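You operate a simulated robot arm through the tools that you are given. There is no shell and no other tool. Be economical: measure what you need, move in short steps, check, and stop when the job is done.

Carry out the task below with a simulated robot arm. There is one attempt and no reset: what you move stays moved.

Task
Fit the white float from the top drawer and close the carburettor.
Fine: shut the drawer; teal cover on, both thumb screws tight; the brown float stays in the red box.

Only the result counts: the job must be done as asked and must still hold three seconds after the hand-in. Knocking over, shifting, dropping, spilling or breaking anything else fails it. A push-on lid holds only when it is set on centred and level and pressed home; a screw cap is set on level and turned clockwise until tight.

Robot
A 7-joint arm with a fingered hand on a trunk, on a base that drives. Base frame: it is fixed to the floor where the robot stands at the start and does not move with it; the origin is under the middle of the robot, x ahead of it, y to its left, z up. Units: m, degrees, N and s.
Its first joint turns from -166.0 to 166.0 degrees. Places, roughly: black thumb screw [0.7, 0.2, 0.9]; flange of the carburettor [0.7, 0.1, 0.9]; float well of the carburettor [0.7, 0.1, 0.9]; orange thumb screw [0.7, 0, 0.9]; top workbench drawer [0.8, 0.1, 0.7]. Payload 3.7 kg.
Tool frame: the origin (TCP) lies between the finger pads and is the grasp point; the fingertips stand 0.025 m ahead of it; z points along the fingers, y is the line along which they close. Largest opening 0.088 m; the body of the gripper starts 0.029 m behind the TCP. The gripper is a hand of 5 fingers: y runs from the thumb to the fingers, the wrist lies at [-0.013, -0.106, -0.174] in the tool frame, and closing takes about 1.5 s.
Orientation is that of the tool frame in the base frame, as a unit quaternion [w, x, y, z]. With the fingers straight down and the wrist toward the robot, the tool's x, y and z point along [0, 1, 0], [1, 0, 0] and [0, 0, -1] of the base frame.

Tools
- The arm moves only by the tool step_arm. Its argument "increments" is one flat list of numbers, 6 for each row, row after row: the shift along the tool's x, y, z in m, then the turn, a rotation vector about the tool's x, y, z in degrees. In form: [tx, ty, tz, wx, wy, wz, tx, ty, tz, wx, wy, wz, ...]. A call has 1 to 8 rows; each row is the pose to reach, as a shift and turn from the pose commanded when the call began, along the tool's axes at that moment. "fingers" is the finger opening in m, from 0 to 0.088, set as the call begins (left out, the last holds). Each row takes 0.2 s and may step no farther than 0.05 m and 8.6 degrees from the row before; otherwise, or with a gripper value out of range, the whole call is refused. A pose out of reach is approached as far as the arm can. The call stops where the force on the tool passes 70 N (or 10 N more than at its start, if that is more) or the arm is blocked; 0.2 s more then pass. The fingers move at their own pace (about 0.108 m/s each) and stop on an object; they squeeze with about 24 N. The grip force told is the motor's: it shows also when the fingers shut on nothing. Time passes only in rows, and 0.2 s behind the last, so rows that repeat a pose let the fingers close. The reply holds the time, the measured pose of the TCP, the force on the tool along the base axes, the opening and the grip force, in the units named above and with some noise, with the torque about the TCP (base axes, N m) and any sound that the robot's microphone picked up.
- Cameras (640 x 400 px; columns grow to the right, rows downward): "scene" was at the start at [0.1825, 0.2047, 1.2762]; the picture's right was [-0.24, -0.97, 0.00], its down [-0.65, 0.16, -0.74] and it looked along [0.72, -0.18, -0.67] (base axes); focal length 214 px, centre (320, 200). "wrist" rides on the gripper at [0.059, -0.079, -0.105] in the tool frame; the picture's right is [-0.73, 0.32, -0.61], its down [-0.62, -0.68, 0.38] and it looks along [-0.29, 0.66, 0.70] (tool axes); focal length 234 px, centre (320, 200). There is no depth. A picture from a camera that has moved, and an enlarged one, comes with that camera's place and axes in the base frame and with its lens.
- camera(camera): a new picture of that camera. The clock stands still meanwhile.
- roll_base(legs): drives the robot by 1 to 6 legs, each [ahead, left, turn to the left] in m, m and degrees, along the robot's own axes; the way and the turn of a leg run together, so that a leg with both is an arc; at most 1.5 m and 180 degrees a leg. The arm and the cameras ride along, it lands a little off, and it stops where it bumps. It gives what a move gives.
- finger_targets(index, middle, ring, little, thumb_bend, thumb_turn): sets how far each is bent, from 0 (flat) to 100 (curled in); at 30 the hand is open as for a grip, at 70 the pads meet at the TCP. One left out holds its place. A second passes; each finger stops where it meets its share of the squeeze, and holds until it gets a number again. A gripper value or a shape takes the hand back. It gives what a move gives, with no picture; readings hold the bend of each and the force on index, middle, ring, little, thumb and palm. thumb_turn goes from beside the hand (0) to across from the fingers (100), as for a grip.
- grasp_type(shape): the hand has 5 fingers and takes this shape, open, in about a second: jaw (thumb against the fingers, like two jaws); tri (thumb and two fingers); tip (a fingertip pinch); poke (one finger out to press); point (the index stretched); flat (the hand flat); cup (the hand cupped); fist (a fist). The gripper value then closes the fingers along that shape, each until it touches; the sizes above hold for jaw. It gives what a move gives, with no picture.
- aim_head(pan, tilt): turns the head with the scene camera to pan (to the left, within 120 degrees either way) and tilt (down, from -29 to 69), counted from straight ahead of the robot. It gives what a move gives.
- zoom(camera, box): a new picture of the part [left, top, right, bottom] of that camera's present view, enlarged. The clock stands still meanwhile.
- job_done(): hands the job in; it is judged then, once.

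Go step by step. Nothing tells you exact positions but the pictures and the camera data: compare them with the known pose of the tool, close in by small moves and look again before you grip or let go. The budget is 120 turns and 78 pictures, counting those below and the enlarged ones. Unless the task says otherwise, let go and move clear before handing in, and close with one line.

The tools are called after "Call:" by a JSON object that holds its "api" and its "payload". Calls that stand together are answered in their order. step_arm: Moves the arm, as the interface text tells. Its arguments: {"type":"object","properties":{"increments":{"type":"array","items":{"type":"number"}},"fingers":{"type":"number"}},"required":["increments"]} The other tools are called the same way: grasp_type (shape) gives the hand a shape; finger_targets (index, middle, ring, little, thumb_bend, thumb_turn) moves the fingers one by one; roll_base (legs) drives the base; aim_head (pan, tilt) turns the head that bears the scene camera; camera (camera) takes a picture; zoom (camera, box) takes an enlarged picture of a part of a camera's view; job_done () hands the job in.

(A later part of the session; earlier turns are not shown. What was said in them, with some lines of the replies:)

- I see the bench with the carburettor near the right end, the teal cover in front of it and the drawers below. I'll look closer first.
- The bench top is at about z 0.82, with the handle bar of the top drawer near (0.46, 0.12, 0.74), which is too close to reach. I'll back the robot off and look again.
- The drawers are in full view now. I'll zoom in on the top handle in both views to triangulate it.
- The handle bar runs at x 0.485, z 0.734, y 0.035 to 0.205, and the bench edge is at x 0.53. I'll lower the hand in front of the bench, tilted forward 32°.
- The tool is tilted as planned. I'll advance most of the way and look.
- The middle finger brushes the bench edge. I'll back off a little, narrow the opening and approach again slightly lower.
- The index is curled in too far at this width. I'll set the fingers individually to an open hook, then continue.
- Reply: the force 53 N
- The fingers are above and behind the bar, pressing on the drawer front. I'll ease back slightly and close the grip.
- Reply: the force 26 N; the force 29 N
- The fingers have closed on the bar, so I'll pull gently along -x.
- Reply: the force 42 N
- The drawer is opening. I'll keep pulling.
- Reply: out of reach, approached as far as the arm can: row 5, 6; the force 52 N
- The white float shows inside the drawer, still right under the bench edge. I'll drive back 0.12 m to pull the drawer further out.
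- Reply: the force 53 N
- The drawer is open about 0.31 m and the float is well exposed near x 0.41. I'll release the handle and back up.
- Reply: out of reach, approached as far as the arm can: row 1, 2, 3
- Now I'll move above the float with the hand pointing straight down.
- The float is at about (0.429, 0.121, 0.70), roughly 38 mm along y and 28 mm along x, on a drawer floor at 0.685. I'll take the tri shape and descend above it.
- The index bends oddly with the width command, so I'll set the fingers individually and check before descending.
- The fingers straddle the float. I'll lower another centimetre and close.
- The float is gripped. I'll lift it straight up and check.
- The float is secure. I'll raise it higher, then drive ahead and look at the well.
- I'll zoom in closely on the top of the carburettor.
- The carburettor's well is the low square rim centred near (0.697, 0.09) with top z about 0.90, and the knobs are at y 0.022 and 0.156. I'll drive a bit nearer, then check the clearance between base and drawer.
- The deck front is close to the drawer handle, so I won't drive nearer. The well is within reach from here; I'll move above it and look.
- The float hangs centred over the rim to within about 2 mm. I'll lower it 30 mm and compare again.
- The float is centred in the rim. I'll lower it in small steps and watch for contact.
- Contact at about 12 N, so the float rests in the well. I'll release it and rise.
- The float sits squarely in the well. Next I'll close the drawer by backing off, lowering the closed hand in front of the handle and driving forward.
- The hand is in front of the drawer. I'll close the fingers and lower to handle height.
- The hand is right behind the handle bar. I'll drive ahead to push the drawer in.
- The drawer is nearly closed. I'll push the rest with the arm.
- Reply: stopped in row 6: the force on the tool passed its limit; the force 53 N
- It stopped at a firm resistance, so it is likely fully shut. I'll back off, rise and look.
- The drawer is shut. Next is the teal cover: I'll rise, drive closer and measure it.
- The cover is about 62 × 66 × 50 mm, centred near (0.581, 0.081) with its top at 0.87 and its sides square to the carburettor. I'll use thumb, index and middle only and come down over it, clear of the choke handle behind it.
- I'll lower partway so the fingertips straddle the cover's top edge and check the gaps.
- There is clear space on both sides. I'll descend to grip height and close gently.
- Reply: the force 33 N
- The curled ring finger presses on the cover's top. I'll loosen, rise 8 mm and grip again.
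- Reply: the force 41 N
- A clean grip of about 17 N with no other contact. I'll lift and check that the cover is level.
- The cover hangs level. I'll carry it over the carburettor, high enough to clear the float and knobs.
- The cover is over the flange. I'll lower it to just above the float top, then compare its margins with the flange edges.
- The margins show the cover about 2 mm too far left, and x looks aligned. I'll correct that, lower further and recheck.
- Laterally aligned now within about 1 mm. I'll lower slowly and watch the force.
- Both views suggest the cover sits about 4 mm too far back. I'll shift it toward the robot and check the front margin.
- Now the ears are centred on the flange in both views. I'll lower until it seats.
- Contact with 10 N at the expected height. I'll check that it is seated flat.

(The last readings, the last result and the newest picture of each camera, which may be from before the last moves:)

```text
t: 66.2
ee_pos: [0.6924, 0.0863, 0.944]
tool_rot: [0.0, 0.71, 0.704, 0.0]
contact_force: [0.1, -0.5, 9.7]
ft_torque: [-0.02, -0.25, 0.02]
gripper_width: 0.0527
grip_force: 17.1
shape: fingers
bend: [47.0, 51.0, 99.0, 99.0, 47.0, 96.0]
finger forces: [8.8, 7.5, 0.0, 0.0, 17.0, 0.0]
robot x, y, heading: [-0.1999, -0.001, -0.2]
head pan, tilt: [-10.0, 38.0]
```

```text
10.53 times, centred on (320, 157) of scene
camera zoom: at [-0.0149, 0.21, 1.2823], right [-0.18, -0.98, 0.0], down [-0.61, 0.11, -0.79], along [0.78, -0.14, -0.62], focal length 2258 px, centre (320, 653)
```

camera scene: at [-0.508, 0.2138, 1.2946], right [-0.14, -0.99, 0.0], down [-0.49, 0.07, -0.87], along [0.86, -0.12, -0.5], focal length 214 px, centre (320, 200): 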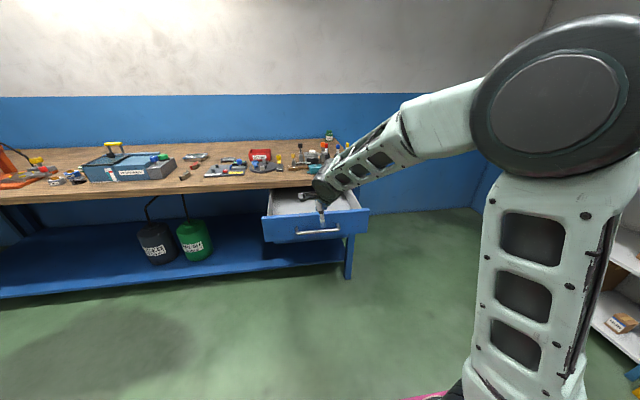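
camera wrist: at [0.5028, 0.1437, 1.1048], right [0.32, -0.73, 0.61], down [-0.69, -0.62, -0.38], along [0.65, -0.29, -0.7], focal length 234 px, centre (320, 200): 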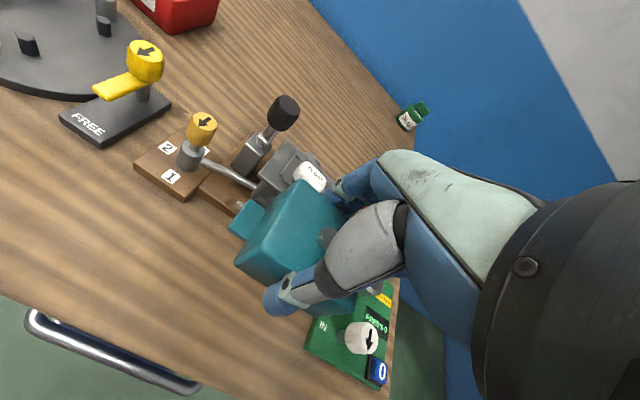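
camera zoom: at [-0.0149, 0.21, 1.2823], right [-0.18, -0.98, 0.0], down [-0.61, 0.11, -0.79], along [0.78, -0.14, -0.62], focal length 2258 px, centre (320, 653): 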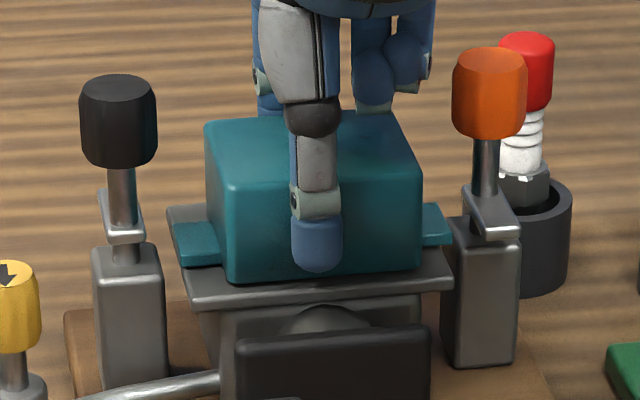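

It sits flat and parallel on the flange. I'll release and rise.

Call:
{"api": "finger_targets", "payload": {"index": 35, "middle": 35, "thumb_bend": 33}}

Call:
{"api": "step_arm", "payload": {"increments": [0, 0, -0.02, 0, 0, 0, 0, 0, -0.06, 0, 0, 0, 0, 0, -0.1, 0, 0, 0, 0, 0, -0.14, 0, 0, 0, 0, -0.03, -0.18, 0, 0, 0, 0, -0.06, -0.2, 0, 0, 0]}}

Call:
{"api": "zoom", "payload": {"camera": "wrist", "box": [160, 140, 400, 290]}}

Call:
{"api": "zoom", "payload": {"camera": "scene", "box": [280, 130, 360, 180]}}

```text
t: 67.2
ee_pos: [0.6927, 0.0885, 0.9431]
tool_rot: [0.0, 0.71, 0.704, 0.0]
contact_force: [0.5, 0.0, -0.1]
ft_torque: [0.02, -0.01, -0.02]
gripper_width: 0.0759
grip_force: 0.0
shape: fingers
bend: [35.0, 35.0, 99.0, 99.0, 33.0, 97.0]
finger forces: [0.0, 0.1, 0.0, 0.1, 0.1, 0.0]
robot x, y, heading: [-0.2042, 0.0023, 0.0]
head pan, tilt: [-10.0, 38.0]
```

```text
t: 68.6
ee_pos: [0.6333, 0.0852, 1.141]
tool_rot: [0.0, 0.71, 0.704, -0.001]
contact_force: [0.6, 0.2, -0.4]
ft_torque: [-0.01, 0.01, 0.01]
gripper_width: 0.0761
grip_force: 0.1
shape: fingers
bend: [35.0, 35.0, 99.0, 99.0, 33.0, 97.0]
finger forces: [0.1, 0.0, 0.0, 0.0, 0.1, 0.0]
robot x, y, heading: [-0.2014, -0.0029, -0.1]
head pan, tilt: [-10.0, 38.0]
```

```text
2.67 times, centred on (280, 215) of wrist
camera zoom: at [0.5558, 0.1468, 1.2485], right [0.32, -0.73, 0.61], down [-0.69, -0.62, -0.38], along [0.65, -0.3, -0.7], focal length 624 px, centre (427, 160)
```

zoom: 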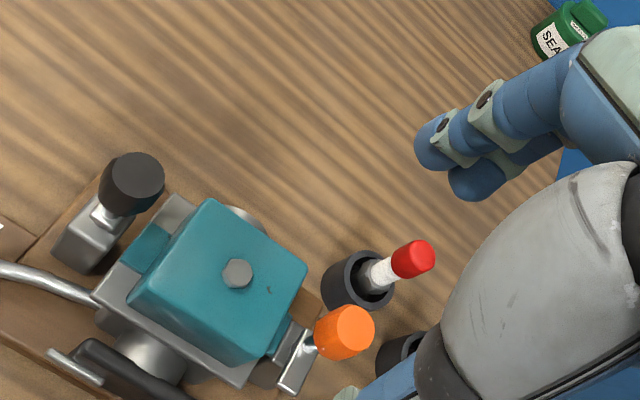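

```text
8.00 times, centred on (320, 155) of scene
camera zoom: at [-0.0142, 0.2101, 1.2822], right [-0.18, -0.98, 0.0], down [-0.61, 0.11, -0.79], along [0.78, -0.14, -0.62], focal length 1716 px, centre (320, 560)
```

zoom: 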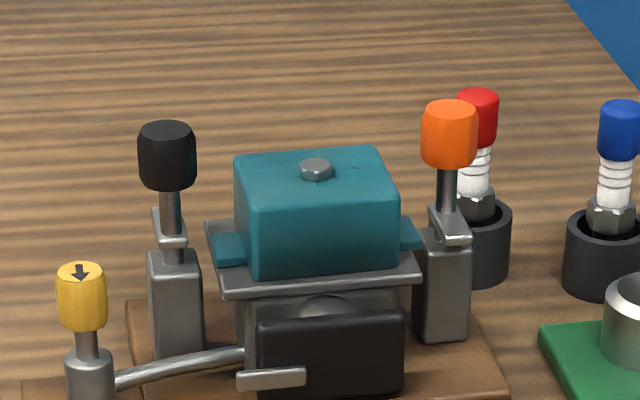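

The cover is on. Now the orange screw at about (0.697, 0.027), top about 0.96: I'll move above it with the hand pre-turned 60° counter-clockwise.

Call:
{"api": "step_arm", "payload": {"increments": [-0.008, 0.009, 0.015, 0, 0, -8.5, -0.016, 0.018, 0.03, 0, 0, -17, -0.024, 0.027, 0.046, 0, 0, -25.5, -0.033, 0.037, 0.062, 0, 0, -34, -0.041, 0.046, 0.078, 0, 0, -42.5, -0.05, 0.055, 0.094, 0, 0, -51, -0.058, 0.064, 0.11, 0, 0, -59.5]}}

Call:
{"api": "zoom", "payload": {"camera": "scene", "box": [290, 110, 390, 172]}}

Call:
{"api": "camera", "payload": {"camera": "wrist"}}

```text
t: 70.2
ee_pos: [0.6966, 0.0292, 1.032]
tool_rot: [-0.001, 0.266, 0.964, 0.0]
contact_force: [-0.1, 1.0, 0.5]
ft_torque: [-0.04, -0.01, -0.02]
gripper_width: 0.076
grip_force: 0.1
shape: fingers
bend: [35.0, 35.0, 99.0, 99.0, 33.0, 97.0]
finger forces: [0.0, 0.0, 0.0, 0.0, 0.0, 0.0]
robot x, y, heading: [-0.2001, 0.0003, -0.2]
head pan, tilt: [-10.0, 38.0]
```

```text
6.40 times, centred on (340, 141) of scene
camera zoom: at [-0.0148, 0.2102, 1.2822], right [-0.18, -0.98, 0.0], down [-0.61, 0.11, -0.79], along [0.78, -0.14, -0.62], focal length 1373 px, centre (192, 578)
```

zoom: 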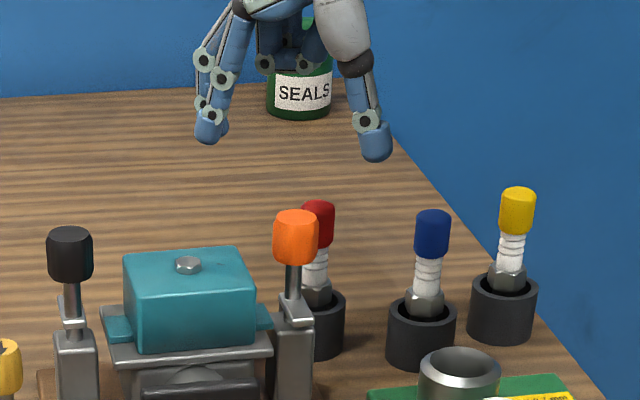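

```text
13 pictures are left
camera wrist: at [0.6073, -0.0071, 1.1387], right [0.79, -0.09, 0.61], down [0.19, -0.9, -0.38], along [0.59, 0.42, -0.7], focal length 234 px, centre (320, 200)
```

wrist: 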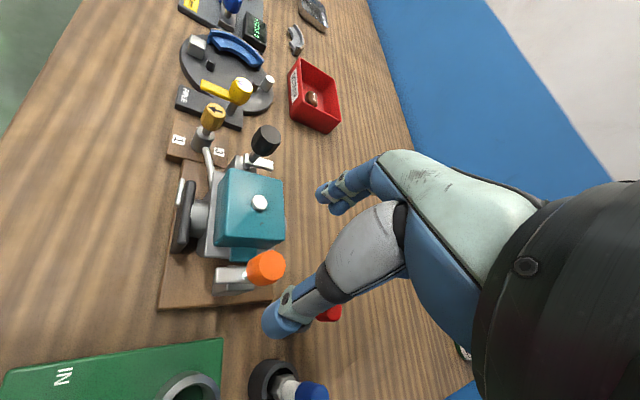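

I'm above the orange knob at about (0.696, 0.0275), top about 0.967. I'll narrow the fingers, descend and grip it.

Call:
{"api": "finger_targets", "payload": {"index": 46, "middle": 46, "thumb_bend": 46}}

Call:
{"api": "step_arm", "payload": {"increments": [0, -0.001, 0.02, 0, 0, 0, 0, -0.002, 0.045, 0, 0, 0, 0, -0.002, 0.064, 0, 0, 0]}}

Call:
{"api": "zoom", "payload": {"camera": "scene", "box": [300, 125, 380, 175]}}

```text
t: 71.2
ee_pos: [0.6973, 0.0289, 1.0318]
tool_rot: [0.0, 0.267, 0.964, 0.001]
contact_force: [0.0, -0.4, -0.6]
ft_torque: [0.01, -0.03, 0.01]
gripper_width: 0.051
grip_force: 0.0
shape: fingers
bend: [46.0, 46.0, 99.0, 99.0, 46.0, 97.0]
finger forces: [0.1, 0.1, 0.1, 0.1, 0.0, 0.1]
robot x, y, heading: [-0.2016, 0.0001, -0.3]
head pan, tilt: [-10.0, 38.0]
```

```text
t: 72.0
ee_pos: [0.6968, 0.029, 0.9719]
tool_rot: [0.002, 0.267, 0.964, 0.001]
contact_force: [1.6, -0.8, 21.0]
ft_torque: [0.59, -0.54, -0.01]
gripper_width: 0.0509
grip_force: 10.3
shape: fingers
bend: [46.0, 43.0, 99.0, 99.0, 46.0, 97.0]
finger forces: [2.0, 19.4, 0.1, 0.0, 0.0, 0.0]
robot x, y, heading: [-0.2019, 0.0031, -0.1]
head pan, tilt: [-10.0, 38.0]
```

```text
8.00 times, centred on (340, 150) of scene
camera zoom: at [-0.0153, 0.21, 1.2823], right [-0.18, -0.98, 0.0], down [-0.61, 0.11, -0.79], along [0.78, -0.14, -0.62], focal length 1716 px, centre (160, 600)
```

zoom: 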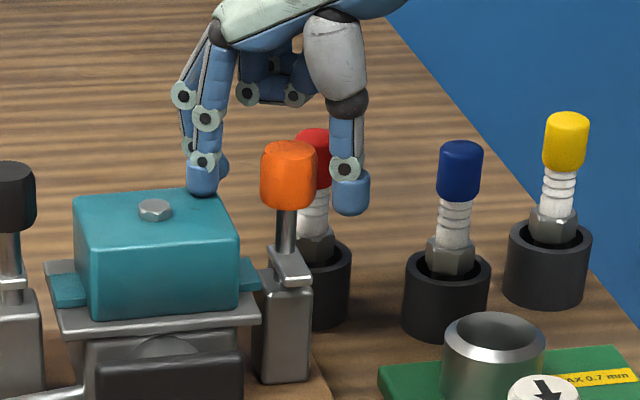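

At this yaw the fingers touch the cover's top, so that won't do. I'll rise and turn back so fingers and thumb close along x.

Call:
{"api": "step_arm", "payload": {"increments": [0, 0, -0.025, 0, 0, 0, 0, 0, -0.03, 0, 0, 8.5, 0, 0, -0.03, 0, 0, 17, 0, 0, -0.03, 0, 0, 25.5, 0, 0, -0.03, 0, 0, 34, 0, 0, -0.03, 0, 0, 42.5, 0, 0, -0.03, 0, 0, 51, 0, 0, -0.03, 0, 0, 59.5]}}

Call:
{"api": "step_arm", "payload": {"increments": [0, 0, 0.015, 0, 0, 0, 0, 0, 0.03, 0, 0, 0, 0, 0, 0.034, 0, 0, 0]}}

Call:
{"api": "zoom", "payload": {"camera": "scene", "box": [300, 125, 380, 175]}}

```text
t: 73.8
ee_pos: [0.695, 0.0246, 0.9991]
tool_rot: [0.0, 0.711, 0.703, 0.0]
contact_force: [-0.2, 0.8, -0.8]
ft_torque: [0.02, 0.01, -0.04]
gripper_width: 0.051
grip_force: 0.0
shape: fingers
bend: [46.0, 46.0, 99.0, 99.0, 46.0, 97.0]
finger forces: [0.0, 0.0, 0.1, 0.0, 0.0, 0.0]
robot x, y, heading: [-0.2028, 0.0009, -0.4]
head pan, tilt: [-10.0, 38.0]
```

```text
t: 74.6
ee_pos: [0.6959, 0.027, 0.9645]
tool_rot: [0.0, 0.71, 0.704, 0.0]
contact_force: [0.5, -0.1, 0.6]
ft_torque: [-0.03, 0.0, 0.03]
gripper_width: 0.0512
grip_force: 0.0
shape: fingers
bend: [46.0, 46.0, 99.0, 99.0, 46.0, 97.0]
finger forces: [0.0, 0.0, 0.1, 0.0, 0.0, 0.0]
robot x, y, heading: [-0.2016, 0.0016, -0.2]
head pan, tilt: [-10.0, 38.0]
```

```text
8.00 times, centred on (340, 150) of scene
camera zoom: at [-0.0146, 0.2101, 1.2822], right [-0.18, -0.98, 0.0], down [-0.61, 0.11, -0.79], along [0.78, -0.14, -0.62], focal length 1716 px, centre (160, 600)
```

zoom: 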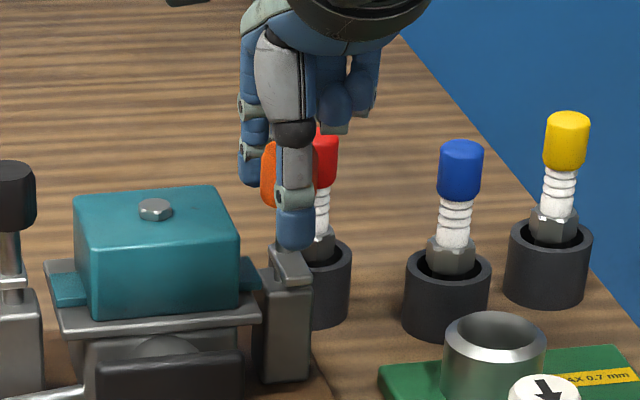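

The knob sits between thumb and fingers. I'll close on it.

Call:
{"api": "finger_targets", "payload": {"index": 78, "middle": 78, "thumb_bend": 78}}

Call:
{"api": "step_arm", "payload": {"increments": [0, 0, 0, 0, 0, 8, 0, 0, 0, 0, 0, 16, 0, 0, 0, 0, 0, 24, 0, 0, 0, 0, 0, 32]}}

```text
t: 75.6
ee_pos: [0.6969, 0.0255, 0.9638]
tool_rot: [-0.001, 0.71, 0.704, -0.001]
contact_force: [-2.3, -3.2, -14.3]
ft_torque: [-0.07, 0.1, 0.03]
gripper_width: 0.0125
grip_force: 15.8
shape: fingers
bend: [72.0, 66.0, 99.0, 99.0, 64.0, 96.0]
finger forces: [7.5, 9.7, 0.1, 0.0, 14.5, 0.0]
robot x, y, heading: [-0.2026, 0.002, -0.1]
head pan, tilt: [-10.0, 38.0]
```

```text
t: 76.6
ee_pos: [0.6972, 0.0263, 0.9633]
tool_rot: [0.0, 0.877, 0.48, 0.0]
contact_force: [-2.6, -7.9, -16.4]
ft_torque: [-0.06, 0.04, 0.03]
gripper_width: 0.0116
grip_force: 14.9
shape: fingers
bend: [72.0, 65.0, 99.0, 99.0, 64.0, 97.0]
finger forces: [7.2, 11.1, 0.1, 0.0, 11.5, 0.0]
robot x, y, heading: [-0.2012, 0.0022, -0.2]
head pan, tilt: [-10.0, 38.0]
```

It turns with low torque. I'll continue clockwise.

Call:
{"api": "step_arm", "payload": {"increments": [0, 0, 0, 0, 0, 8.5, 0, 0, 0, 0, 0, 17, 0, 0, 0, 0, 0, 25.5, 0, 0, 0, 0, 0, 34, 0, 0, 0, 0, 0, 42.5, 0, 0, 0, 0, 0, 51, 0, 0, 0, 0, 0, 59.5, 0, 0, 0, 0, 0, 68]}}

Call:
{"api": "zoom", "payload": {"camera": "scene", "box": [300, 125, 380, 175]}}

```text
t: 78.4
ee_pos: [0.6969, 0.0265, 0.9639]
tool_rot: [0.0, 0.996, -0.092, 0.002]
contact_force: [8.6, -12.0, -13.3]
ft_torque: [-0.09, -0.2, 0.24]
gripper_width: 0.0082
grip_force: 16.6
shape: fingers
bend: [72.0, 61.0, 99.0, 99.0, 69.0, 97.0]
finger forces: [14.4, 11.0, 0.1, 0.0, 8.6, 0.0]
robot x, y, heading: [-0.2041, 0.0012, -0.0]
head pan, tilt: [-10.0, 38.0]
```

```text
8.00 times, centred on (340, 150) of scene
camera zoom: at [-0.0136, 0.2096, 1.2821], right [-0.18, -0.98, 0.0], down [-0.61, 0.11, -0.79], along [0.78, -0.14, -0.62], focal length 1716 px, centre (160, 600)
```

zoom: 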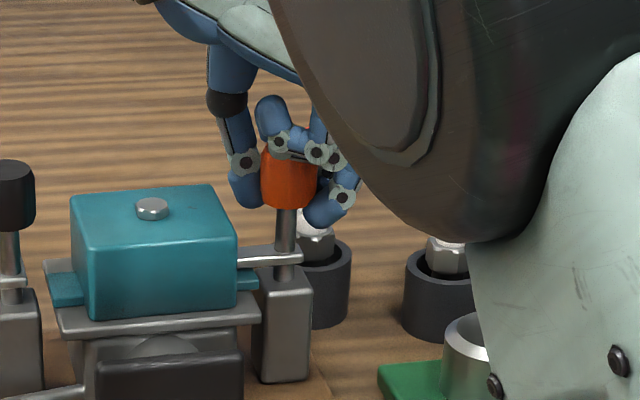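

The clamp lug has swung over the cover's ear and resistance is rising. I'll turn a bit further to feel for tightness.

Call:
{"api": "step_arm", "payload": {"increments": [0, 0, 0, 0, 0, 8, 0, 0, 0, 0, 0, 16, 0, 0, 0, 0, 0, 24]}}

```text
t: 79.2
ee_pos: [0.697, 0.0268, 0.9638]
tool_rot: [-0.001, 0.955, -0.298, 0.001]
contact_force: [21.2, -16.8, -15.4]
ft_torque: [-0.14, -0.48, 0.53]
gripper_width: 0.0094
grip_force: 21.9
shape: fingers
bend: [72.0, 62.0, 99.0, 99.0, 68.0, 98.0]
finger forces: [21.1, 11.9, 0.1, 0.1, 10.6, 0.0]
robot x, y, heading: [-0.2028, -0.0042, -0.2]
head pan, tilt: [-10.0, 38.0]
```

The torque has risen to about 0.5 Nm. I'll release, lift clear, unwind the wrist and inspect.

Call:
{"api": "finger_targets", "payload": {"index": 46, "middle": 46, "thumb_bend": 50}}

Call:
{"api": "step_arm", "payload": {"increments": [0, 0, -0.02, 0, 0, 0, 0, 0, -0.04, 0, 0, -8.5, 0, 0, -0.05, 0, 0, -17, 0, 0, -0.05, 0, 0, -25.5, 0, 0, -0.05, 0, 0, -34, 0, 0, -0.05, 0, 0, -42.5, 0, 0, -0.05, 0, 0, -51, 0, 0, -0.05, 0, 0, -59.5]}}

Call:
{"api": "step_arm", "payload": {"increments": [0, 0, 0, 0, 0, -8.5, 0, 0, 0, 0, 0, -17, 0, 0, 0, 0, 0, -25.5, 0, 0, 0, 0, 0, -34, 0, 0, 0, 0, 0, -42.5, 0, 0, 0, 0, 0, -51, 0, 0, 0, 0, 0, -59.5, 0, 0, 0, 0, 0, -64.5]}}

Call:
{"api": "zoom", "payload": {"camera": "scene", "box": [280, 130, 360, 180]}}

```text
t: 80.2
ee_pos: [0.6956, 0.0269, 0.9644]
tool_rot: [0.0, 0.955, -0.297, 0.0]
contact_force: [-0.3, 0.7, 0.1]
ft_torque: [-0.02, 0.01, 0.01]
gripper_width: 0.0455
grip_force: 0.2
shape: fingers
bend: [46.0, 46.0, 99.0, 99.0, 50.0, 97.0]
finger forces: [0.0, 0.0, 0.1, 0.0, 0.1, 0.0]
robot x, y, heading: [-0.2029, 0.0015, -0.3]
head pan, tilt: [-10.0, 38.0]
```

```text
t: 82.0
ee_pos: [0.6947, 0.0266, 1.0137]
tool_rot: [0.0, 0.976, 0.218, -0.001]
contact_force: [0.5, -0.4, -0.6]
ft_torque: [-0.02, 0.01, 0.01]
gripper_width: 0.0455
grip_force: 0.1
shape: fingers
bend: [46.0, 46.0, 99.0, 99.0, 50.0, 97.0]
finger forces: [0.0, 0.0, 0.0, 0.0, 0.1, 0.0]
robot x, y, heading: [-0.2024, 0.0053, -0.2]
head pan, tilt: [-10.0, 38.0]
```

```text
t: 83.8
ee_pos: [0.696, 0.0266, 1.0145]
tool_rot: [0.0, 0.709, 0.705, 0.0]
contact_force: [0.0, 0.2, -0.2]
ft_torque: [0.01, -0.01, 0.0]
gripper_width: 0.0457
grip_force: 0.0
shape: fingers
bend: [46.0, 46.0, 99.0, 99.0, 50.0, 97.0]
finger forces: [0.0, 0.0, 0.0, 0.0, 0.0, 0.1]
robot x, y, heading: [-0.2001, 0.0, 0.1]
head pan, tilt: [-10.0, 38.0]
```

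```text
8.00 times, centred on (320, 155) of scene
camera zoom: at [-0.0146, 0.2102, 1.2822], right [-0.18, -0.98, 0.0], down [-0.61, 0.11, -0.79], along [0.78, -0.14, -0.62], focal length 1716 px, centre (320, 560)
```

zoom: 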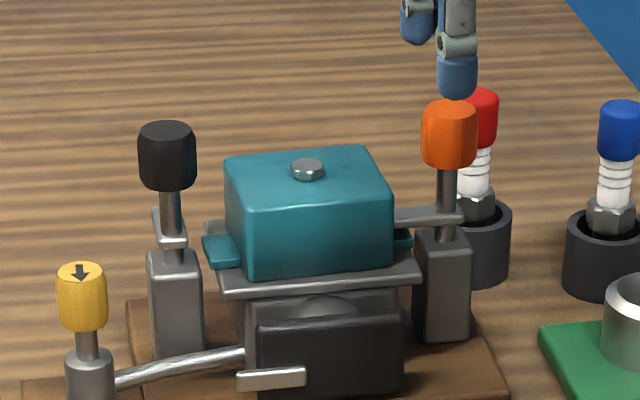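

The lug now points over the ear and the cover sits centred between the posts. I'll regrip orange at neutral yaw and test whether it turns any further.

Call:
{"api": "step_arm", "payload": {"increments": [0, 0, 0.025, 0, 0, 0, 0, 0, 0.049, 0, 0, 0]}}

Call:
{"api": "finger_targets", "payload": {"index": 78, "middle": 78, "thumb_bend": 78}}

Call:
{"api": "step_arm", "payload": {"increments": [0, 0, 0, 0, 0, 8, 0, 0, 0, 0, 0, 16]}}

Call:
{"api": "step_arm", "payload": {"increments": [0, 0, 0, 0, 0, 8, 0, 0, 0, 0, 0, 16]}}

```text
t: 84.4
ee_pos: [0.6952, 0.0272, 0.9657]
tool_rot: [-0.001, 0.71, 0.704, 0.0]
contact_force: [0.0, 0.1, 0.3]
ft_torque: [0.05, -0.04, -0.04]
gripper_width: 0.0453
grip_force: 0.0
shape: fingers
bend: [46.0, 46.0, 99.0, 99.0, 50.0, 97.0]
finger forces: [0.1, 0.1, 0.1, 0.0, 0.0, 0.0]
robot x, y, heading: [-0.2018, -0.0008, 0.0]
head pan, tilt: [-10.0, 38.0]
```

```text
t: 85.4
ee_pos: [0.6946, 0.0282, 0.9636]
tool_rot: [-0.001, 0.709, 0.705, 0.0]
contact_force: [1.5, 2.9, -16.9]
ft_torque: [0.06, 0.02, 0.04]
gripper_width: 0.0093
grip_force: 14.5
shape: fingers
bend: [72.0, 65.0, 99.0, 99.0, 66.0, 95.0]
finger forces: [8.3, 9.7, 0.1, 0.0, 10.8, 0.1]
robot x, y, heading: [-0.2003, -0.0011, -0.4]
head pan, tilt: [-10.0, 38.0]
```

```text
t: 86.0
ee_pos: [0.6962, 0.0275, 0.9637]
tool_rot: [0.001, 0.802, 0.598, 0.001]
contact_force: [2.0, 8.0, -16.7]
ft_torque: [0.15, 0.0, 0.19]
gripper_width: 0.01
grip_force: 15.5
shape: fingers
bend: [72.0, 64.0, 99.0, 99.0, 65.0, 97.0]
finger forces: [9.2, 9.1, 0.0, 0.1, 12.0, 0.0]
robot x, y, heading: [-0.2017, 0.0002, -0.4]
head pan, tilt: [-10.0, 38.0]
```

```text
t: 86.6
ee_pos: [0.6969, 0.0291, 0.9661]
tool_rot: [0.001, 0.877, 0.481, 0.001]
contact_force: [11.2, 12.8, -15.1]
ft_torque: [0.32, -0.15, 0.21]
gripper_width: 0.0051
grip_force: 14.2
shape: fingers
bend: [72.0, 64.0, 99.0, 99.0, 68.0, 96.0]
finger forces: [10.5, 10.9, 0.1, 0.0, 8.3, 0.1]
robot x, y, heading: [-0.2023, 0.0003, -0.2]
head pan, tilt: [-10.0, 38.0]
```

Torque rises immediately, against almost none in the free turn, so the screw is at its stop. I'll give one more firm twist.

Call:
{"api": "step_arm", "payload": {"increments": [0, 0, 0, 0, 0, 8, 0, 0, 0, 0, 0, 16, 0, 0, 0, 0, 0, 24, 0, 0, 0, 0, 0, 32]}}

Call:
{"api": "zoom", "payload": {"camera": "scene", "box": [280, 130, 360, 180]}}

```text
t: 87.6
ee_pos: [0.6986, 0.0269, 0.9641]
tool_rot: [0.0, 0.975, 0.221, 0.002]
contact_force: [37.2, 16.6, -10.3]
ft_torque: [0.39, -0.68, 0.4]
gripper_width: 0.0
grip_force: 23.9
shape: fingers
bend: [72.0, 63.0, 99.0, 99.0, 75.0, 95.0]
finger forces: [36.4, 11.2, 0.0, 0.1, 0.7, 0.0]
robot x, y, heading: [-0.2006, -0.0006, 0.0]
head pan, tilt: [-10.0, 38.0]
```

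```text
8.00 times, centred on (320, 155) of scene
camera zoom: at [-0.0127, 0.2107, 1.2818], right [-0.18, -0.98, 0.0], down [-0.61, 0.11, -0.79], along [0.77, -0.14, -0.62], focal length 1716 px, centre (320, 560)
```

zoom: 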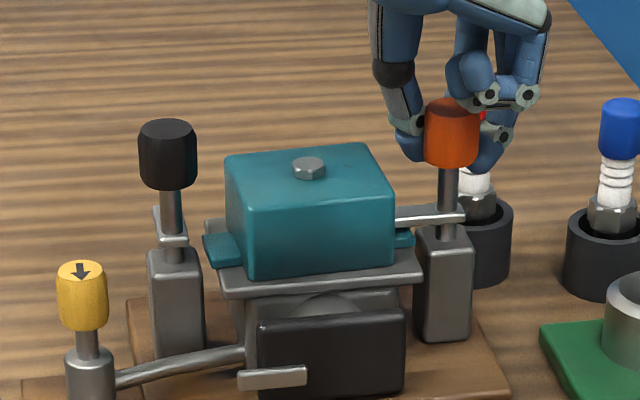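

The fingers slipped while the lug stayed at its stop, so orange is tight. I'll release without spreading the thumb, lift and head for the black screw.

Call:
{"api": "finger_targets", "payload": {"index": 46, "middle": 46, "thumb_bend": 60}}

Call:
{"api": "step_arm", "payload": {"increments": [0, 0, -0.03, 0, 0, 0, 0, 0, -0.06, 0, 0, -8.5, 0, 0, -0.08, 0, 0, -17, 0, 0, -0.08, 0, 0, -25.5, 0, 0, -0.08, 0, 0, -34, 0, 0, -0.08, 0, 0, -42.5, 0, 0, -0.08, 0, 0, -51, 0, 0, -0.08, 0, 0, -59.5]}}

```text
t: 88.6
ee_pos: [0.6968, 0.025, 0.9654]
tool_rot: [0.0, 0.975, 0.221, 0.0]
contact_force: [0.9, 0.2, -0.3]
ft_torque: [-0.01, -0.01, -0.02]
gripper_width: 0.0352
grip_force: 0.1
shape: fingers
bend: [46.0, 46.0, 99.0, 99.0, 60.0, 97.0]
finger forces: [0.1, 0.1, 0.0, 0.0, 0.1, 0.0]
robot x, y, heading: [-0.2006, -0.0026, -0.4]
head pan, tilt: [-10.0, 38.0]
```

```text
t: 90.4
ee_pos: [0.6959, 0.0276, 1.0457]
tool_rot: [0.0, 0.736, 0.677, 0.0]
contact_force: [0.0, 1.2, -0.2]
ft_torque: [0.0, 0.03, 0.01]
gripper_width: 0.0355
grip_force: 0.1
shape: fingers
bend: [46.0, 46.0, 99.0, 99.0, 60.0, 97.0]
finger forces: [0.0, 0.0, 0.1, 0.0, 0.0, 0.0]
robot x, y, heading: [-0.2002, 0.0018, -0.1]
head pan, tilt: [-10.0, 38.0]
```

Now I'll cross over to the black knob at about (0.695, 0.156), pre-turned 45° counter-clockwise.

Call:
{"api": "step_arm", "payload": {"increments": [0.0213, -0.002, 0, 0, 0, -8.3, 0.0426, -0.004, 0, 0, 0, -16.6, 0.064, -0.006, 0, 0, 0, -25, 0.0853, -0.008, 0, 0, 0, -33.3, 0.1066, -0.01, 0, 0, 0, -41.6, 0.1279, -0.0117, 0, 0, 0, -50]}}

Call:
{"api": "finger_targets", "payload": {"index": 46, "middle": 46, "thumb_bend": 46}}

Call:
{"api": "camera", "payload": {"camera": "wrist"}}

Call:
{"api": "zoom", "payload": {"camera": "scene", "box": [270, 115, 350, 165]}}

```text
t: 91.8
ee_pos: [0.6949, 0.1558, 1.0458]
tool_rot: [0.0, 0.382, 0.924, 0.0]
contact_force: [0.2, 0.1, -0.9]
ft_torque: [-0.04, -0.02, 0.01]
gripper_width: 0.0353
grip_force: 0.0
shape: fingers
bend: [46.0, 46.0, 99.0, 99.0, 60.0, 97.0]
finger forces: [0.0, 0.0, 0.0, 0.0, 0.1, 0.0]
robot x, y, heading: [-0.202, 0.0031, -0.2]
head pan, tilt: [-10.0, 38.0]
```

```text
t: 92.8
ee_pos: [0.6937, 0.1557, 1.0457]
tool_rot: [0.0, 0.383, 0.924, 0.001]
contact_force: [0.4, -0.6, -0.6]
ft_torque: [-0.01, -0.03, 0.0]
gripper_width: 0.0501
grip_force: 0.0
shape: fingers
bend: [46.0, 46.0, 99.0, 99.0, 46.0, 97.0]
finger forces: [0.1, 0.0, 0.0, 0.0, 0.0, 0.0]
robot x, y, heading: [-0.202, 0.0034, -0.2]
head pan, tilt: [-10.0, 38.0]
```

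```text
7 pictures are left
camera wrist: at [0.5986, 0.1434, 1.1518], right [0.74, -0.28, 0.61], down [-0.04, -0.92, -0.38], along [0.67, 0.26, -0.7], focal length 234 px, centre (320, 200)
```

wrist: 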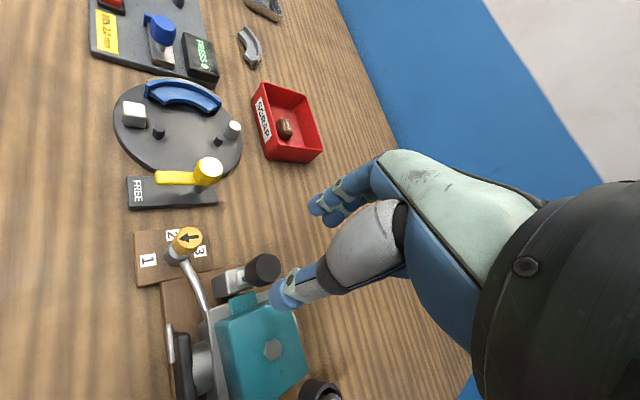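

```text
8.00 times, centred on (310, 140) of scene
camera zoom: at [-0.0145, 0.2101, 1.2822], right [-0.18, -0.98, 0.0], down [-0.61, 0.11, -0.79], along [0.78, -0.14, -0.62], focal length 1716 px, centre (400, 680)
```

zoom: 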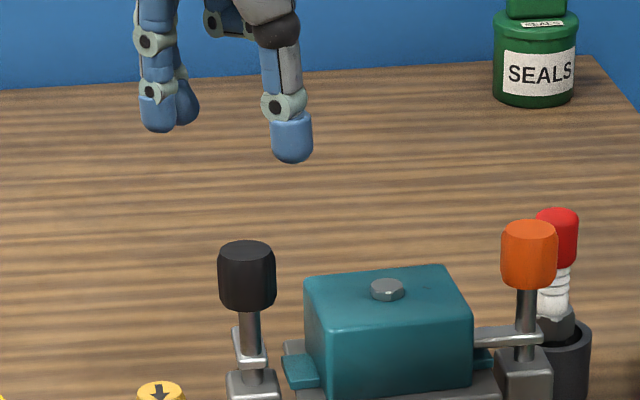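

Aligned over the black knob. I'll descend, grip and start turning clockwise.

Call:
{"api": "step_arm", "payload": {"increments": [0, 0, 0.03, 0, 0, 0, 0, 0, 0.06, 0, 0, 0, 0, 0, 0.08, 0, 0, 0]}}

Call:
{"api": "finger_targets", "payload": {"index": 78, "middle": 78, "thumb_bend": 78}}

Call:
{"api": "step_arm", "payload": {"increments": [0, 0, 0, 0, 0, 8, 0, 0, 0, 0, 0, 16, 0, 0, 0, 0, 0, 24]}}

```text
t: 93.6
ee_pos: [0.6947, 0.1558, 0.9648]
tool_rot: [0.0, 0.383, 0.924, 0.0]
contact_force: [0.5, 0.3, 0.7]
ft_torque: [0.01, -0.01, 0.03]
gripper_width: 0.0501
grip_force: 0.0
shape: fingers
bend: [46.0, 46.0, 99.0, 99.0, 46.0, 97.0]
finger forces: [0.0, 0.1, 0.0, 0.0, 0.1, 0.0]
robot x, y, heading: [-0.2003, -0.0008, -0.3]
head pan, tilt: [-10.0, 38.0]
```

```text
t: 94.6
ee_pos: [0.6961, 0.1548, 0.9645]
tool_rot: [0.001, 0.383, 0.924, 0.0]
contact_force: [1.5, -4.6, -10.9]
ft_torque: [-0.08, -0.06, 0.04]
gripper_width: 0.0148
grip_force: 15.1
shape: fingers
bend: [71.0, 66.0, 99.0, 99.0, 62.0, 95.0]
finger forces: [7.0, 8.4, 0.0, 0.0, 14.1, 0.1]
robot x, y, heading: [-0.1994, 0.0006, -0.4]
head pan, tilt: [-10.0, 38.0]
```

```text
t: 95.4
ee_pos: [0.6967, 0.155, 0.9647]
tool_rot: [0.0, 0.567, 0.824, 0.0]
contact_force: [2.3, -7.2, -8.5]
ft_torque: [-0.15, -0.08, 0.04]
gripper_width: 0.0145
grip_force: 14.8
shape: fingers
bend: [71.0, 66.0, 99.0, 99.0, 62.0, 96.0]
finger forces: [6.3, 10.1, 0.1, 0.0, 13.0, 0.0]
robot x, y, heading: [-0.1991, 0.0029, -0.0]
head pan, tilt: [-10.0, 38.0]
```

It turns freely, so I'll continue.

Call:
{"api": "step_arm", "payload": {"increments": [0, 0, 0, 0, 0, 8.5, 0, 0, 0, 0, 0, 17, 0, 0, 0, 0, 0, 25.5, 0, 0, 0, 0, 0, 34, 0, 0, 0, 0, 0, 42.5, 0, 0, 0, 0, 0, 51, 0, 0, 0, 0, 0, 59.5, 0, 0, 0, 0, 0, 68]}}

Call:
{"api": "step_arm", "payload": {"increments": [0, 0, 0, 0, 0, 8, 0, 0, 0, 0, 0, 16]}}

Call:
{"api": "zoom", "payload": {"camera": "scene", "box": [270, 125, 350, 175]}}

```text
t: 97.2
ee_pos: [0.6964, 0.1543, 0.9655]
tool_rot: [0.0, 0.931, 0.366, -0.001]
contact_force: [-0.2, -14.3, -8.3]
ft_torque: [-0.23, -0.01, 0.02]
gripper_width: 0.0123
grip_force: 15.5
shape: fingers
bend: [71.0, 62.0, 99.0, 99.0, 65.0, 98.0]
finger forces: [8.0, 13.4, 0.0, 0.1, 9.5, 0.0]
robot x, y, heading: [-0.2039, 0.0027, -0.1]
head pan, tilt: [-10.0, 38.0]
```

```text
t: 97.8
ee_pos: [0.6967, 0.1554, 0.9651]
tool_rot: [-0.001, 0.972, 0.233, 0.0]
contact_force: [6.3, -7.7, -8.8]
ft_torque: [-0.1, -0.13, 0.22]
gripper_width: 0.0119
grip_force: 15.3
shape: fingers
bend: [71.0, 61.0, 99.0, 99.0, 66.0, 99.0]
finger forces: [9.6, 11.3, 0.0, 0.1, 10.2, 0.0]
robot x, y, heading: [-0.1984, 0.0027, -0.1]
head pan, tilt: [-10.0, 38.0]
```

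```text
8.00 times, centred on (310, 150) of scene
camera zoom: at [-0.014, 0.21, 1.2822], right [-0.18, -0.98, 0.0], down [-0.61, 0.11, -0.79], along [0.78, -0.14, -0.62], focal length 1716 px, centre (400, 600)
```

zoom: 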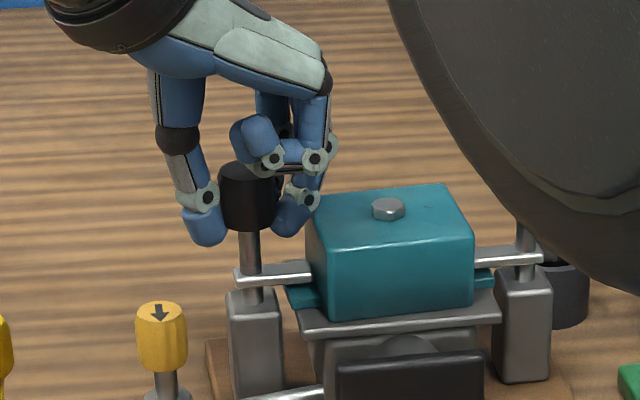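

The black lug is also over its ear and the resistance is rising. I'll finish with a firm twist.

Call:
{"api": "step_arm", "payload": {"increments": [0, 0, 0, 0, 0, 8, 0, 0, 0, 0, 0, 16, 0, 0, 0, 0, 0, 24]}}

```text
t: 98.6
ee_pos: [0.6961, 0.1552, 0.9639]
tool_rot: [0.0, 1.0, 0.026, 0.0]
contact_force: [20.1, -2.6, -13.9]
ft_torque: [0.1, -0.38, 0.37]
gripper_width: 0.0092
grip_force: 18.8
shape: fingers
bend: [71.0, 61.0, 99.0, 99.0, 68.0, 98.0]
finger forces: [16.1, 10.9, 0.1, 0.0, 10.2, 0.0]
robot x, y, heading: [-0.2035, 0.0045, -0.1]
head pan, tilt: [-10.0, 38.0]
```

Call:
{"api": "step_arm", "payload": {"increments": [0, 0, 0, 0, 0, 8, 0, 0, 0, 0, 0, 16]}}

```text
t: 99.2
ee_pos: [0.6967, 0.1549, 0.9638]
tool_rot: [0.001, 0.993, -0.114, 0.0]
contact_force: [32.4, -10.7, -16.1]
ft_torque: [-0.04, -0.59, 0.5]
gripper_width: 0.0053
grip_force: 22.1
shape: fingers
bend: [72.0, 61.0, 99.0, 99.0, 69.0, 97.0]
finger forces: [23.0, 12.9, 0.0, 0.0, 8.4, 0.0]
robot x, y, heading: [-0.2014, -0.0006, -0.3]
head pan, tilt: [-10.0, 38.0]
```

Torque is at 0.5 Nm, so black is tight too. I'll release mostly with the thumb, lift and unwind, then inspect.

Call:
{"api": "finger_targets", "payload": {"index": 58, "middle": 57, "thumb_bend": 44}}

Call:
{"api": "step_arm", "payload": {"increments": [0, 0.003, -0.03, 0, 0, 0, 0, 0.003, -0.06, 0, 0, -8.5, 0, 0, -0.09, 0, 0, -17, 0, 0, -0.12, 0, 0, -25.5, 0, 0, -0.15, 0, 0, -34, 0, 0, -0.18, 0, 0, -42.5, 0, 0, -0.2, 0, 0, -51, 0, 0, -0.2, 0, 0, -59.5]}}

Call:
{"api": "step_arm", "payload": {"increments": [0, 0, 0, 0, 0, -8.5, 0, 0, 0, 0, 0, -17, 0, 0, 0, 0, 0, -25.5, 0, 0, 0, 0, 0, -34, 0, 0, 0, 0, 0, -42]}}

Call:
{"api": "zoom", "payload": {"camera": "scene", "box": [280, 130, 360, 180]}}

```text
t: 100.2
ee_pos: [0.6945, 0.1551, 0.9662]
tool_rot: [0.0, 0.994, -0.113, 0.0]
contact_force: [0.5, -0.2, 0.1]
ft_torque: [0.0, 0.02, 0.03]
gripper_width: 0.0406
grip_force: 0.1
shape: fingers
bend: [57.0, 56.0, 99.0, 99.0, 44.0, 97.0]
finger forces: [0.1, 0.0, 0.1, 0.0, 0.1, 0.1]
robot x, y, heading: [-0.1994, 0.002, -0.1]
head pan, tilt: [-10.0, 38.0]
```

```text
t: 102.0
ee_pos: [0.6953, 0.1553, 1.1653]
tool_rot: [0.0, 0.918, 0.396, -0.001]
contact_force: [-0.3, 0.0, 0.0]
ft_torque: [-0.04, -0.02, 0.0]
gripper_width: 0.0405
grip_force: 0.1
shape: fingers
bend: [57.0, 56.0, 99.0, 99.0, 44.0, 97.0]
finger forces: [0.0, 0.0, 0.0, 0.0, 0.1, 0.1]
robot x, y, heading: [-0.203, -0.0, -0.0]
head pan, tilt: [-10.0, 38.0]
```

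```text
t: 103.2
ee_pos: [0.6958, 0.1561, 1.166]
tool_rot: [0.0, 0.715, 0.699, 0.0]
contact_force: [0.1, 0.1, -0.2]
ft_torque: [0.01, 0.01, -0.01]
gripper_width: 0.0405
grip_force: 0.2
shape: fingers
bend: [57.0, 56.0, 99.0, 99.0, 44.0, 97.0]
finger forces: [0.0, 0.1, 0.0, 0.0, 0.0, 0.1]
robot x, y, heading: [-0.2005, 0.0026, -0.0]
head pan, tilt: [-10.0, 38.0]
```

```text
8.00 times, centred on (320, 155) of scene
camera zoom: at [-0.0146, 0.2102, 1.2822], right [-0.18, -0.98, 0.0], down [-0.61, 0.11, -0.79], along [0.78, -0.14, -0.62], focal length 1716 px, centre (320, 560)
```

zoom: 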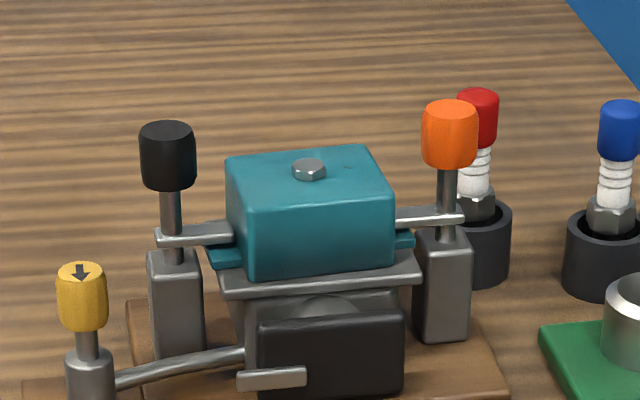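

Both lugs lie over the ears and the cover is centred. I'll check closely that it sits flush, and take a wide view of the rest.

Call:
{"api": "zoom", "payload": {"camera": "scene", "box": [300, 145, 340, 170]}}

Call:
{"api": "zoom", "payload": {"camera": "wrist", "box": [140, 180, 380, 390]}}

```text
16.00 times, centred on (320, 158) of scene
camera zoom: at [-0.0146, 0.2102, 1.2822], right [-0.18, -0.98, 0.0], down [-0.61, 0.11, -0.79], along [0.78, -0.14, -0.62], focal length 3432 px, centre (320, 880)
```

zoom: 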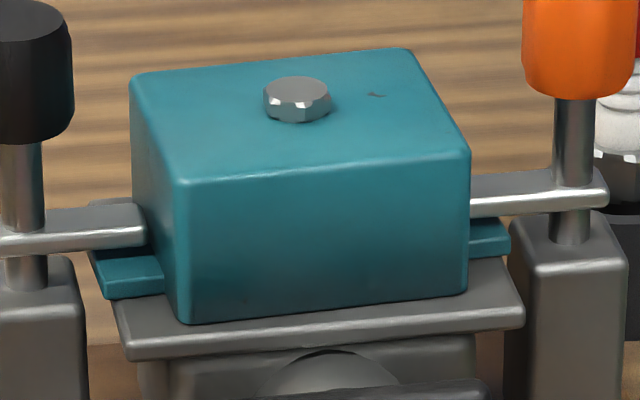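

```text
1.90 times, centred on (260, 285) of wrist
camera zoom: at [0.6188, 0.2176, 1.2722], right [0.31, -0.73, 0.61], down [-0.7, -0.61, -0.38], along [0.65, -0.31, -0.7], focal length 446 px, centre (434, 38)
```

zoom: 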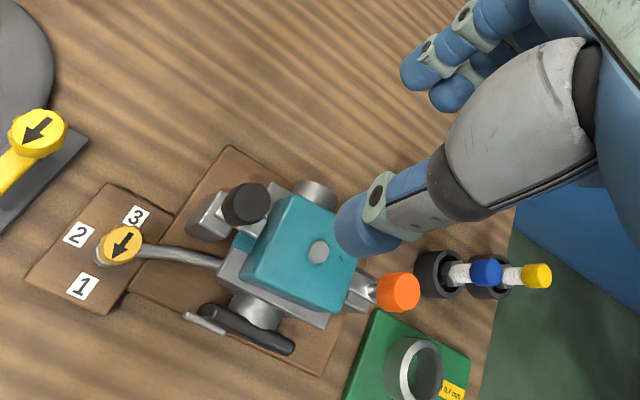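

The cover sits flush, both clamps are over the ears, and the neighbouring parts look untouched. One last wide look at the drawer and surroundings.

Call:
{"api": "camera", "payload": {"camera": "scene"}}

```text
1 pictures are left
camera scene: at [-0.0146, 0.2102, 1.2822], right [-0.18, -0.98, 0.0], down [-0.61, 0.11, -0.79], along [0.78, -0.14, -0.62], focal length 214 px, centre (320, 200)
```

scene: 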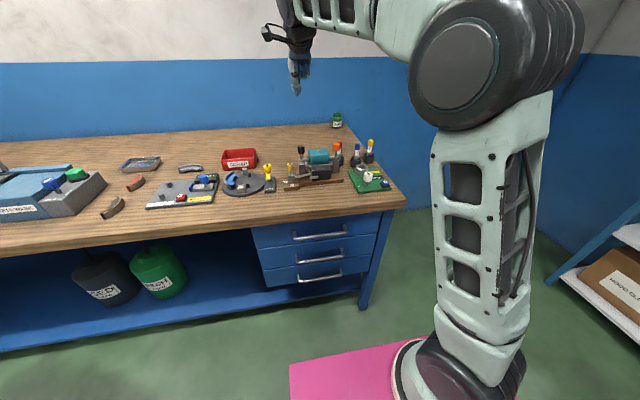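

The drawer is shut, the cover is on with both screws turned to their stops, and the hand is clear, so I'm handing in.

Call:
{"api": "job_done", "payload": {}}

```text
The job is handed in.
```

The white float is in the carburettor's well under the teal cover, both thumb screws are turned clockwise to their stops, the drawer is shut and the brown float was left in the red box; the cover sits about 3–4° out of square by eye, which I left.
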